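You operate a simulated robot arm through the tools that you are given. There is no shell and no other tool. Be economical: measure what you need, move in short steps, check, and stop when the job is done.

Carry out the task below with a simulated robot arm. There is one attempt and no reset: what you move stays moved.

TASK
Slide the teal carrier along the holding bench until it stands next to the yellow collar.
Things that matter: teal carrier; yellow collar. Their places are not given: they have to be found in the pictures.

It is judged by the outcome, as a careful person would: the job done as asked, and still so three seconds after it is handed in. It fails if anything else is knocked over, pushed out of place, dropped, spilled or broken.

THE ROBOT
A 7-joint arm with a two-finger parallel gripper, fixed in place. Base frame: the origin is at the foot of the arm, x ahead of it, y to its left, z up; the work surface is at about z = 0. Lengths are in m, angles in degrees, forces in N, time in s.
With the tool pointing down near the work surface it reaches from about 0.22 to 0.58 m from the base axis. Its first joint turns from -66.0 to 66.0 degrees. Payload 2.5 kg.
Tool frame: the origin (TCP) lies between the finger pads and is the grasp point; the fingertips stand 0.023 m ahead of it; z points along the fingers, y is the line along which they close. The gripper opens to 0.094 m. The fingers are 0.038 m wide and 0.01 m thick; the gripper's body (0.054 by 0.096 m) begins 0.039 m behind the TCP.
Orientation is told as [roll, pitch, yaw] about the base's x, y, z axes, in that order, counted from this pose: with the fingers straight down and closing along the base's y, the tool's x points along the base's -x, its y along +y and its z along -z.

THE INTERFACE
- The arm moves only by the tool arm_command. Its argument "series" is a list of rows, each a list of 7 numbers: the finger opening in m, from 0 to 0.094, then the shift along the tool's x, y, z in m, then the turn, a rotation vector about the tool's x, y, z in degrees. In form: [[gripper, tx, ty, tz, ax, ay, az], ...]. A call has 1 to 8 rows; each row shifts and turns the commanded pose from where the row before left it, along the tool's axes as they then stand. A row lasts 0.2 s, in which the tool goes at most 0.05 m and 8.6 degrees; a call with a longer step from one row to the next is refused whole, and so is a gripper value outside its range. A pose out of reach is approached as far as the arm can. The call stops where the force on the tool passes 40 N (or 10 N more than at its start, if that is more) or the arm is blocked; 0.2 s more then pass. The fingers move at their own pace (about 0.108 m/s each) and stop on an object; they squeeze with about 34 N. The grip force told is the motor's: it shows also when the fingers shut on nothing. Time passes only in rows, and 0.2 s behind the last, so rows that do not move let the fingers close. It gives the time, the measured TCP pose, the force on the tool (base axes), the opening and the grip force at its end, in the units of the frame above (readings bear some noise).
- Cameras (640 x 400 px; columns grow to the right, rows downward): "scene" is fixed at [0.1111, -0.4009, 0.544]; the picture's right is [0.89, -0.46, 0.00], its down [-0.26, -0.51, -0.82] and it looks along [0.37, 0.73, -0.58] (base axes); focal length 369 px, centre (320, 200). "wrist" rides on the gripper at [-0.039, 0, -0.044] in the tool frame; the picture's right is [0.00, -1.00, 0.00], its down [0.97, 0.00, -0.24] and it looks along [0.24, 0.00, 0.97] (tool axes); focal length 218 px, centre (320, 200).
- snapshot(camera): a new picture of that camera. No time passes.
- point_at(camera, pixels): there is no depth. For up to 12 entries [column, row, z] of the newest picture of that camera ("zoom" is the newest enlarged one), the place [x, y] in the base frame at which the ray of that pixel passes the height z, good to about 0.002 m. No time passes.
- enlarge(camera, box): a new picture of the part [left, top, right, bottom] of that camera's present view, enlarged. No time passes.
- job_done(): hands the job in; it is judged then, once.

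Work in short steps. Measure before you move; look again where a grasp or a placing could have gone wrong, and mend it. You have 60 turns and 26 pictures in all, the two below and enlarged ones among them. Open the gripper and draw the arm clear of the work before you hand the job in, unless the task says otherwise; then end with one line.

The tools are called as name(argument=value, ...) on one line, values as JSON. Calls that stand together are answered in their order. arm_command: Moves the arm, as the interface text tells. Its arguments: {"type":"object","properties":{"series":{"type":"array","items":{"type":"array","items":{"type":"number"}}}},"required":["series"]} The other tools are called the same way: snapshot (camera) takes a picture; point_at (camera, pixels) gives the place at which the rays of pixels pass given heights; enlarge (camera, box) takes an enlarged picture of a part of a camera's view; job_done () hands the job in.

At the start:

```text
clock: 0.0
position: [0.4047, 0.1801, 0.2746]
ee_rot: [0.0, -0.1, 0.0]
contact_force: [-0.7, -0.1, -0.3]
finger_gap: 0.0941
finger_force: 0.0
```

scene: 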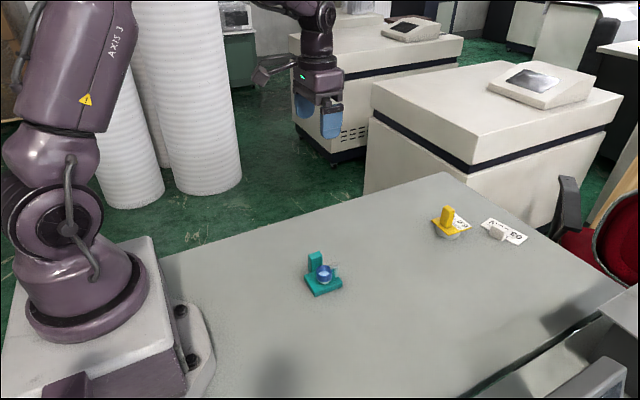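
wrist: 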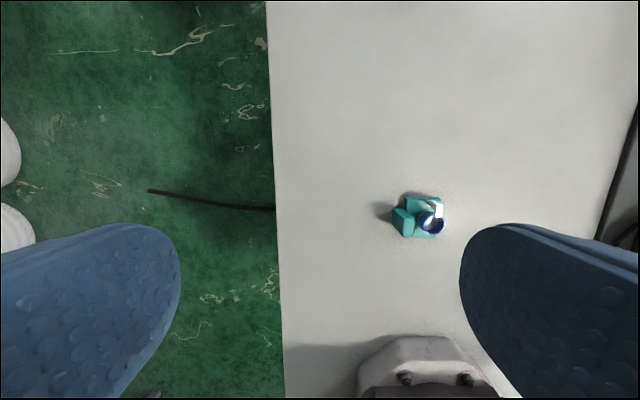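

I look closer at the teal carrier near (322,275) and the yellow collar near (449,222) in the scene view.

enlarge(camera="scene", box=[280, 235, 370, 305])

enlarge(camera="scene", box=[410, 190, 540, 260])

point_at(camera="scene", pixels=[[316, 297, 0], [343, 285, 0], [305, 278, 0], [325, 267, 0.03], [316, 253, 0.05], [452, 238, 0], [449, 222, 0.02], [434, 220, 0.01], [466, 230, 0.01], [499, 235, 0]])

enlarge(camera="wrist", box=[370, 170, 470, 260])

```text
5.71 times, centred on (325, 270) of scene
```

zoom: 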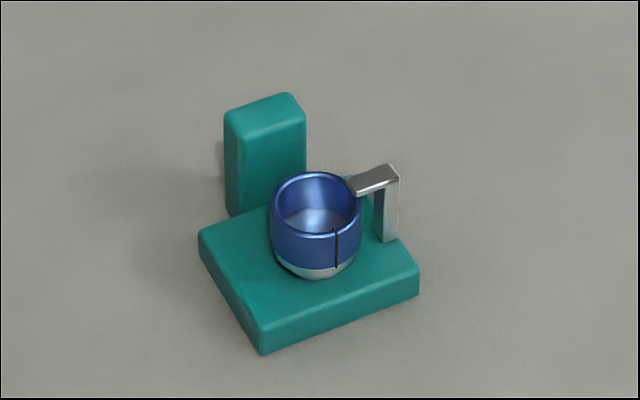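

```text
4.92 times, centred on (475, 225) of scene
```

zoom: 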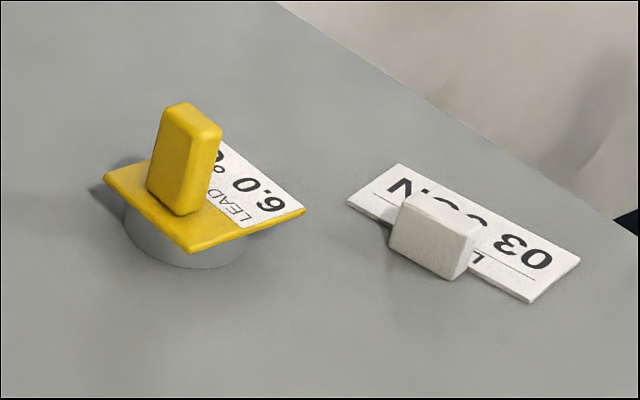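

```text
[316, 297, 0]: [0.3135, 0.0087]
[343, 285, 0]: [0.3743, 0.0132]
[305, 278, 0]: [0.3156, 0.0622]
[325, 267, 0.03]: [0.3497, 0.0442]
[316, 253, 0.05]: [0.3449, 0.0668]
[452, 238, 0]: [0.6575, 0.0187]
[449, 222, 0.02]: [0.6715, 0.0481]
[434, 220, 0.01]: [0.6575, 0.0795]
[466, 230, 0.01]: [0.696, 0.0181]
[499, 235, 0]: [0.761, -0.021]
```

```text
4.44 times, centred on (420, 215) of wrist
```

zoom: 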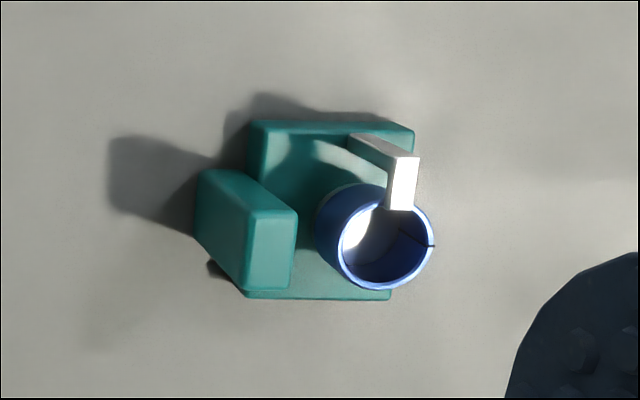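

The carrier is a teal plate with a post on its +y side and a loose blue cup on it. I measure the corners of the carrier and the collar.

point_at(camera="scene", pixels=[[314.8, 297.1, 0], [342.2, 286.6, 0], [304.3, 278.8, 0], [314.8, 292.4, 0.012], [342.2, 281.9, 0.012], [304, 275.6, 0.012], [308.5, 255.1, 0.05], [322.4, 254.6, 0.05], [319.7, 251.3, 0.05], [430.9, 220.3, 0.02], [448.6, 235.2, 0.02], [472.2, 227, 0.02]])

point_at(camera="zoom", pixels=[[250, 124, 0.012], [413, 130, 0.012], [390, 296, 0.012], [248, 293, 0.012], [245, 218, 0.05], [297, 215, 0.05], [290, 288, 0.05], [247, 290, 0.05], [200, 172, 0.0], [243, 172, 0.05], [385, 237, 0.035], [415, 157, 0.04]])

point_at(camera="scene", pixels=[[435.4, 230.1, 0], [447.6, 238.8, 0], [459.8, 235.2, 0], [309.2, 272.6, 0], [309.2, 272.6, 0.012]])

```text
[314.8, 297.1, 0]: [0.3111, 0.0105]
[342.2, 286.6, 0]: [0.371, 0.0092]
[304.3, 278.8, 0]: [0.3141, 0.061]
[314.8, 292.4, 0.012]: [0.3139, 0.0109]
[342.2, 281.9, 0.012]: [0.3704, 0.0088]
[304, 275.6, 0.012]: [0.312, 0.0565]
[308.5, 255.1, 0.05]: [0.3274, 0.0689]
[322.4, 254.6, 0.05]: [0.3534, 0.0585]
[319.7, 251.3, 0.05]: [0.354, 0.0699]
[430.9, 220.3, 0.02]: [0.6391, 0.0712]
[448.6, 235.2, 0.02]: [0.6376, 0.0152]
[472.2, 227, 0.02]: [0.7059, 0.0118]
```

```text
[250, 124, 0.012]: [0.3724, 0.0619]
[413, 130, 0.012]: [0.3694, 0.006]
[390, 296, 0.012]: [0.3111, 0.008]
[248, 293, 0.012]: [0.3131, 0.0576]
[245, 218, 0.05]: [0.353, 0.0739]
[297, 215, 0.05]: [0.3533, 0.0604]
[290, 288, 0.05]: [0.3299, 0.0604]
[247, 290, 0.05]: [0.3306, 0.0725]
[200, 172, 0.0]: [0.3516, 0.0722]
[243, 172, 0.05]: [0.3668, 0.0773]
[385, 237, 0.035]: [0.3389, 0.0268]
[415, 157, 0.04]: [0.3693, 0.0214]
```

```text
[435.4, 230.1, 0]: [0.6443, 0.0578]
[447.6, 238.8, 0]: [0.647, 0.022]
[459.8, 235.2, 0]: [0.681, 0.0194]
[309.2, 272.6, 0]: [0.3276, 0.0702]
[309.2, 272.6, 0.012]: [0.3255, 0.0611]
```

The carrier plate spans about x 0.312–0.371, y 0.008–0.060, with the post at y 0.06–0.073. The collar starts at x≈0.638 with y 0.013–0.072. I will push the plate from behind with two fingertips set apart, so it stays straight, and first go above a point behind it.

arm_command(series=[[0.028, 0.03, -0.03, 0.02, 0, 0, 0], [0.028, 0.03, -0.03, 0.02, 0, 0, 0], [0.028, 0.03, -0.03, 0.02, 0, 0, 0], [0.028, 0.03, -0.03, 0.02, 0, 0, 0], [0.028, 0.02, -0.025, 0.02, 0, 0, 0], [0.028, 0, 0, 0.03, 0, 0, 0], [0.028, 0, 0, 0, 0, 0, 0]])

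```text
clock: 1.6
position: [0.2639, 0.0364, 0.1423]
ee_rot: [-0.1, 0.0, 0.0]
contact_force: [-0.5, 0.2, 0.6]
finger_gap: 0.0282
finger_force: 0.1
```

TCP is at (0.264, 0.036, 0.142), behind the carrier. I check the clearance before going down.

snapshot(camera="wrist")

```text
20 pictures are left
```

wrist: 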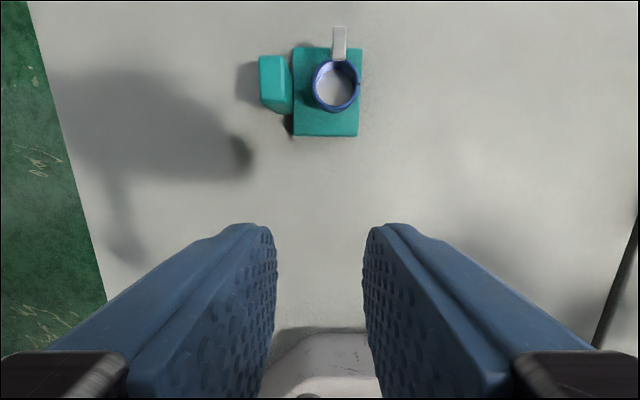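

The way down is clear: the plate's rear edge is at row 136, well ahead of the fingers. I go down to z≈0.029.

arm_command(series=[[0.028, 0, 0, 0.03, 0, 0, 0], [0.028, 0, 0, 0.03, 0, 0, 0], [0.028, 0, 0, 0.025, 0, 0, 0], [0.028, 0, 0.0, 0.018, 0, 0, 0], [0.028, 0, 0, 0.01, 0, 0, 0], [0.028, 0, 0, 0, 0, 0, 0]])

snapshot(camera="scene")

```text
clock: 3.0
position: [0.2648, 0.0365, 0.0311]
ee_rot: [0.1, 0.0, 0.0]
contact_force: [-0.1, 0.1, 0.0]
finger_gap: 0.0281
finger_force: 0.0
```

```text
19 pictures are left
```

scene: 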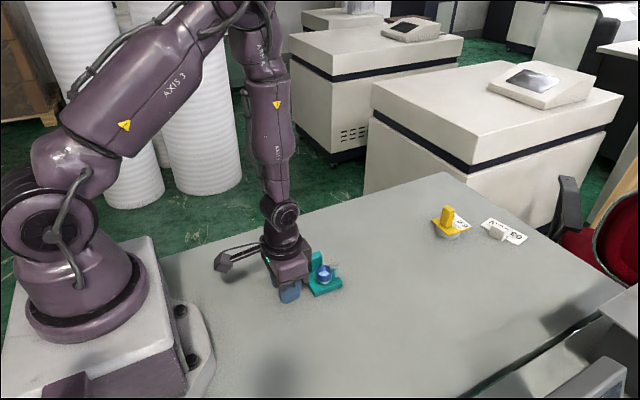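

Fingertips are at z≈0.008, free. I lower 3 mm and creep forward to make contact (expected at TCP x≈0.292).

arm_command(series=[[0.028, -0.008, 0, 0.003, 0, 0, 0], [0.028, -0.006, 0, 0, 0, 0, 0], [0.028, -0.005, 0, 0, 0, 0, 0], [0.028, -0.004, 0, 0, 0, 0, 0], [0.028, -0.004, 0, 0, 0, 0, 0], [0.028, -0.004, 0, 0, 0, 0, 0], [0.028, -0.004, 0, 0, 0, 0, 0], [0.028, -0.003, 0, 0, 0, 0, 0]])

enlarge(camera="scene", box=[260, 220, 380, 310])

snapshot(camera="wrist")

```text
clock: 4.8
position: [0.302, 0.0369, 0.0283]
ee_rot: [0.0, 0.0, 0.0]
contact_force: [-0.3, 1.1, -0.3]
finger_gap: 0.028
finger_force: 0.0
```

```text
4.44 times, centred on (320, 265) of scene
```

zoom: 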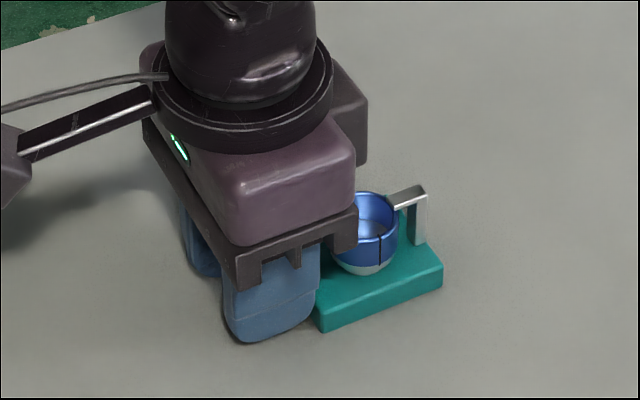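

```text
17 pictures are left
```

wrist: 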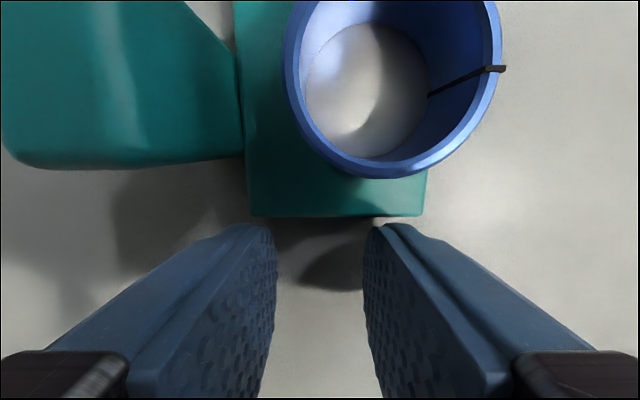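

The pads are touching the plate's rear edge, and it slid about 1 cm with the cup upright. The fingers sit a few mm to +y of plate centre (col 320 against 337), so I back off, shift 4 mm to −y and resume the push slowly.

arm_command(series=[[0.028, 0.004, 0, 0, 0, 0, 0], [0.028, 0, -0.004, 0, 0, 0, 0], [0.028, -0.003, 0, 0, 0, 0, 0], [0.028, -0.004, 0, 0, 0, 0, 0], [0.028, -0.005, 0, 0, 0, 0, 0], [0.028, -0.006, 0, 0, 0, 0, 0], [0.028, -0.006, 0, 0, 0, 0, 0], [0.028, -0.006, 0, 0, 0, 0, 0]])

arm_command(series=[[0.028, -0.004, 0, 0, 0, 0, 0], [0.028, -0.006, 0, 0, 0, 0, 0], [0.028, -0.007, 0, 0, 0, 0, 0], [0.028, -0.007, 0, 0, 0, 0, 0], [0.028, -0.007, 0, 0, 0, 0, 0], [0.028, -0.007, 0, 0, 0, 0, 0], [0.028, -0.006, 0, 0, 0, 0, 0], [0.028, -0.004, 0, 0, 0, 0, 0]])

snapshot(camera="wrist")

snapshot(camera="scene")

```text
clock: 6.6
position: [0.3299, 0.0327, 0.0291]
ee_rot: [-0.1, 0.0, 0.1]
contact_force: [-0.7, 0.0, 0.9]
finger_gap: 0.0281
finger_force: 0.1
```

```text
clock: 8.4
position: [0.3779, 0.0342, 0.0287]
ee_rot: [0.0, -0.1, 0.0]
contact_force: [0.0, 0.6, -1.2]
finger_gap: 0.028
finger_force: 0.4
```

```text
16 pictures are left
```

wrist: 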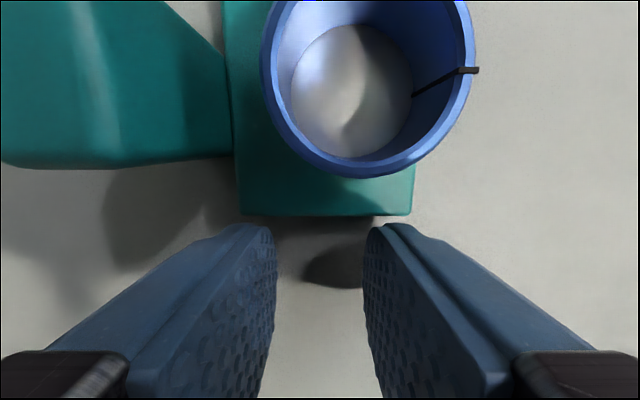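

```text
15 pictures are left
```

scene: 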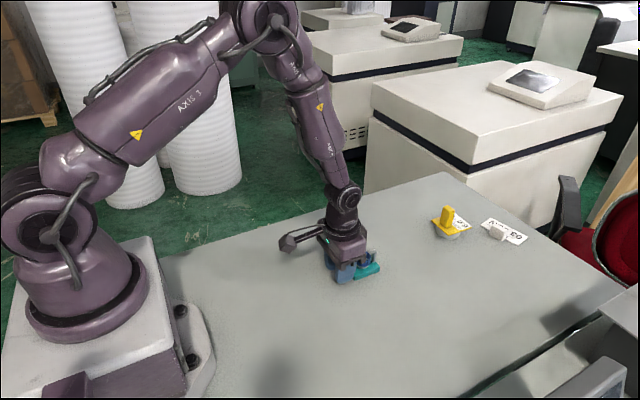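

Pushing is straight (plate edge level at row 215) and the cup stays in place on the plate. I continue at the same pace for two more stretches.

arm_command(series=[[0.028, -0.004, 0, 0, 0, 0, 0], [0.028, -0.006, 0, 0, 0, 0, 0], [0.028, -0.007, 0, 0, 0, 0, 0], [0.028, -0.008, 0, 0, 0, 0, 0], [0.028, -0.008, 0, 0, 0, 0, 0], [0.028, -0.007, 0, 0, 0, 0, 0], [0.028, -0.006, 0, 0, 0, 0, 0], [0.028, -0.004, 0, 0, 0, 0, 0]])

arm_command(series=[[0.028, -0.004, 0, 0, 0, 0, 0], [0.028, -0.006, 0, 0, 0, 0, 0], [0.028, -0.007, 0, 0, 0, 0, 0], [0.028, -0.008, 0, 0, 0, 0, 0], [0.028, -0.008, 0, 0, 0, 0, 0], [0.028, -0.007, 0, 0, 0, 0, 0], [0.028, -0.006, 0, 0, 0, 0, 0], [0.028, -0.004, 0, 0, 0, 0, 0]])

snapshot(camera="wrist")

enlarge(camera="scene", box=[340, 170, 500, 270])

```text
clock: 10.2
position: [0.4277, 0.0326, 0.027]
ee_rot: [0.0, -0.1, 0.0]
contact_force: [0.4, 0.7, 0.5]
finger_gap: 0.0282
finger_force: 0.1
```

```text
clock: 12.0
position: [0.4772, 0.033, 0.028]
ee_rot: [0.0, 0.1, 0.0]
contact_force: [-0.2, 1.0, -0.4]
finger_gap: 0.0281
finger_force: 0.3
```

```text
14 pictures are left
```

wrist: 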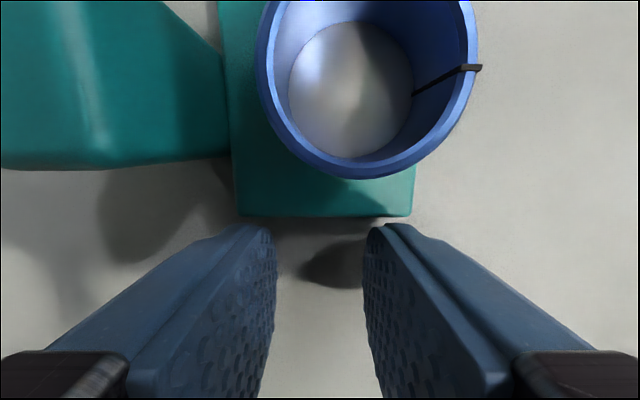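

```text
4.00 times, centred on (420, 220) of scene
```

zoom: 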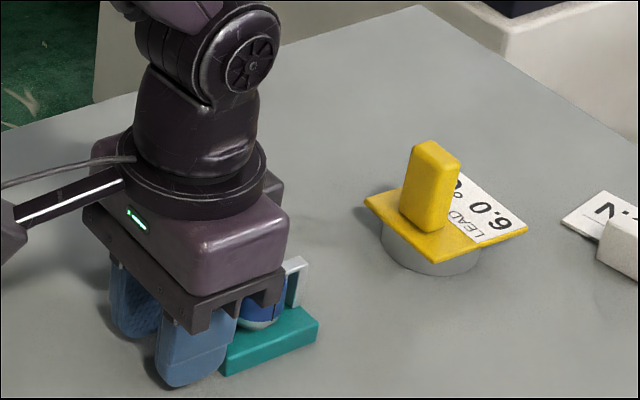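

The carrier is stable. I measure the current front corner of the carrier (zoom 319,343) and the collar's near edge.

point_at(camera="zoom", pixels=[[319, 342, 0], [319, 322, 0.012], [222, 374, 0], [433, 262, 0.02], [365, 199, 0.02], [433, 262, 0.025], [365, 199, 0.025], [430, 277, 0], [385, 250, 0], [405, 268, 0], [527, 230, 0.02]])

```text
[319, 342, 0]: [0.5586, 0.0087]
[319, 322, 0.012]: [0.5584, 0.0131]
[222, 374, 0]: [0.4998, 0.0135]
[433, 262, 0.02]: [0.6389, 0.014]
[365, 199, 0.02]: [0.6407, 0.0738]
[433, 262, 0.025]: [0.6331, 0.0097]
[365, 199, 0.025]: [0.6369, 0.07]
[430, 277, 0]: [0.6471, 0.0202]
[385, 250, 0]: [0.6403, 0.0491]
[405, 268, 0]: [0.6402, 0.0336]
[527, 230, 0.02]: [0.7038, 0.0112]
```

The front edge is at x≈0.558 and the collar's near edge at ≈0.636, a gap of about 78 mm. I push about 50 mm, then recheck.

arm_command(series=[[0.028, -0.004, 0, 0, 0, 0, 0], [0.028, -0.006, 0, 0, 0, 0, 0], [0.028, -0.007, 0, 0, 0, 0, 0], [0.028, -0.008, 0, 0, 0, 0, 0], [0.028, -0.008, 0, 0, 0, 0, 0], [0.028, -0.007, 0, 0, 0, 0, 0], [0.028, -0.006, 0, 0, 0, 0, 0], [0.028, -0.004, 0, 0, 0, 0, 0]])

enlarge(camera="scene", box=[340, 170, 500, 270])

```text
clock: 13.8
position: [0.5273, 0.0323, 0.0277]
ee_rot: [0.0, -0.1, 0.0]
contact_force: [-0.5, 0.1, 0.1]
finger_gap: 0.028
finger_force: 0.1
```

```text
4.00 times, centred on (420, 220) of scene
```

zoom: 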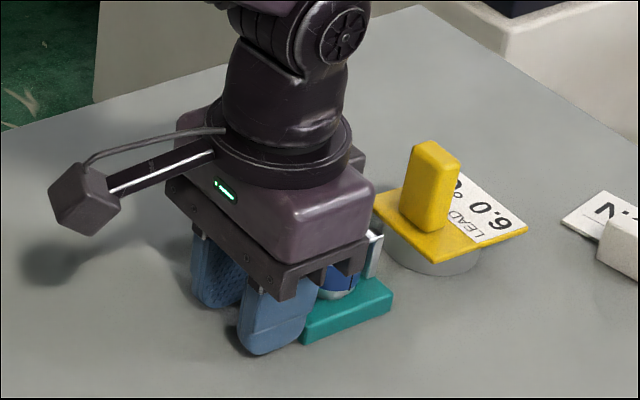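

The front edge is now about x=0.608, leaving a 28 mm gap. I push 17 mm more in small steps.

arm_command(series=[[0.028, -0.003, 0, 0, 0, 0, 0], [0.028, -0.004, 0, 0, 0, 0, 0], [0.028, -0.004, 0, 0, 0, 0, 0], [0.028, -0.003, 0, 0, 0, 0, 0], [0.028, -0.003, 0, 0, 0, 0, 0], [0.028, 0, 0, 0, 0, 0, 0]])

enlarge(camera="scene", box=[380, 190, 476, 250])

```text
clock: 15.2
position: [0.5452, 0.0341, 0.0279]
ee_rot: [0.0, 0.0, 0.0]
contact_force: [-0.6, -0.3, 0.4]
finger_gap: 0.0278
finger_force: 0.1
```

```text
6.67 times, centred on (428, 220) of scene
```

zoom: 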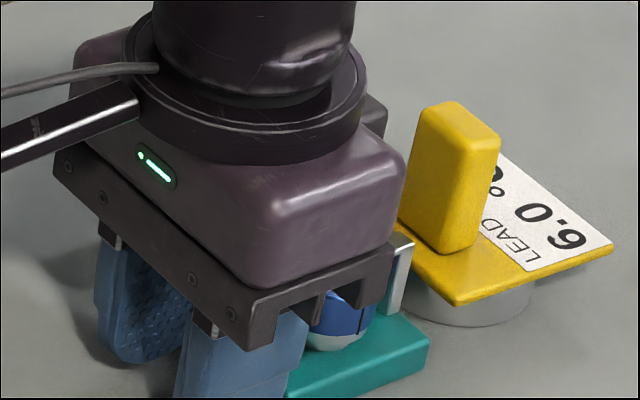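

The carrier stands about 1 cm from the collar without touching it. I back off straight along −x, then rise.

arm_command(series=[[0.028, 0.005, 0, 0, 0, 0, 0], [0.028, 0.015, 0, 0, 0, 0, 0], [0.028, 0.03, 0, 0, 0, 0, 0], [0.028, 0.04, 0, 0, 0, 0, 0], [0.028, 0.03, 0, -0.03, 0, 0, 0], [0.05, 0.02, 0, -0.04, 0, 0, 0], [0.094, 0, 0, -0.045, 0, 0, 0], [0.094, 0, 0, -0.04, 0, 0, 0]])

enlarge(camera="scene", box=[380, 190, 476, 250])

snapshot(camera="scene")

```text
clock: 17.0
position: [0.4019, 0.0328, 0.1847]
ee_rot: [-0.1, 0.0, 0.0]
contact_force: [-1.3, -0.4, 0.5]
finger_gap: 0.094
finger_force: 0.0
```

```text
6.67 times, centred on (428, 220) of scene
```

zoom: 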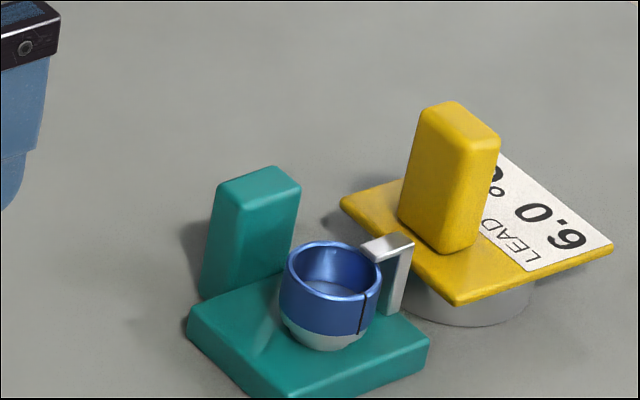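

```text
9 pictures are left
```

scene: 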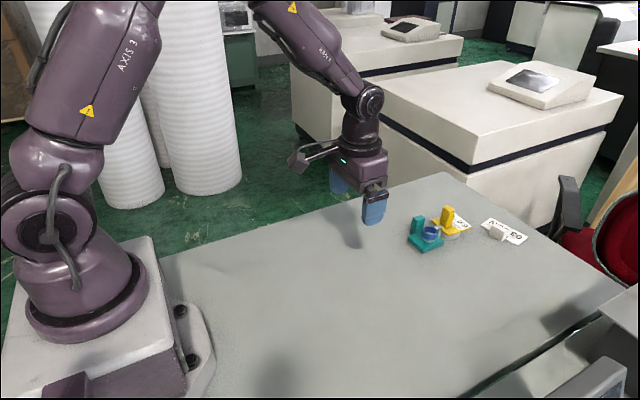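

The carrier stands right beside the collar with the cup upright. The collar hasn't moved (its near corner is still at about 448,235), and the arm is clear with the gripper open.

job_done()

```text
The job is handed in.
```

The teal carrier now stands next to the yellow collar, about 1 cm away by measurement, with the cup still upright on it and nothing else disturbed.
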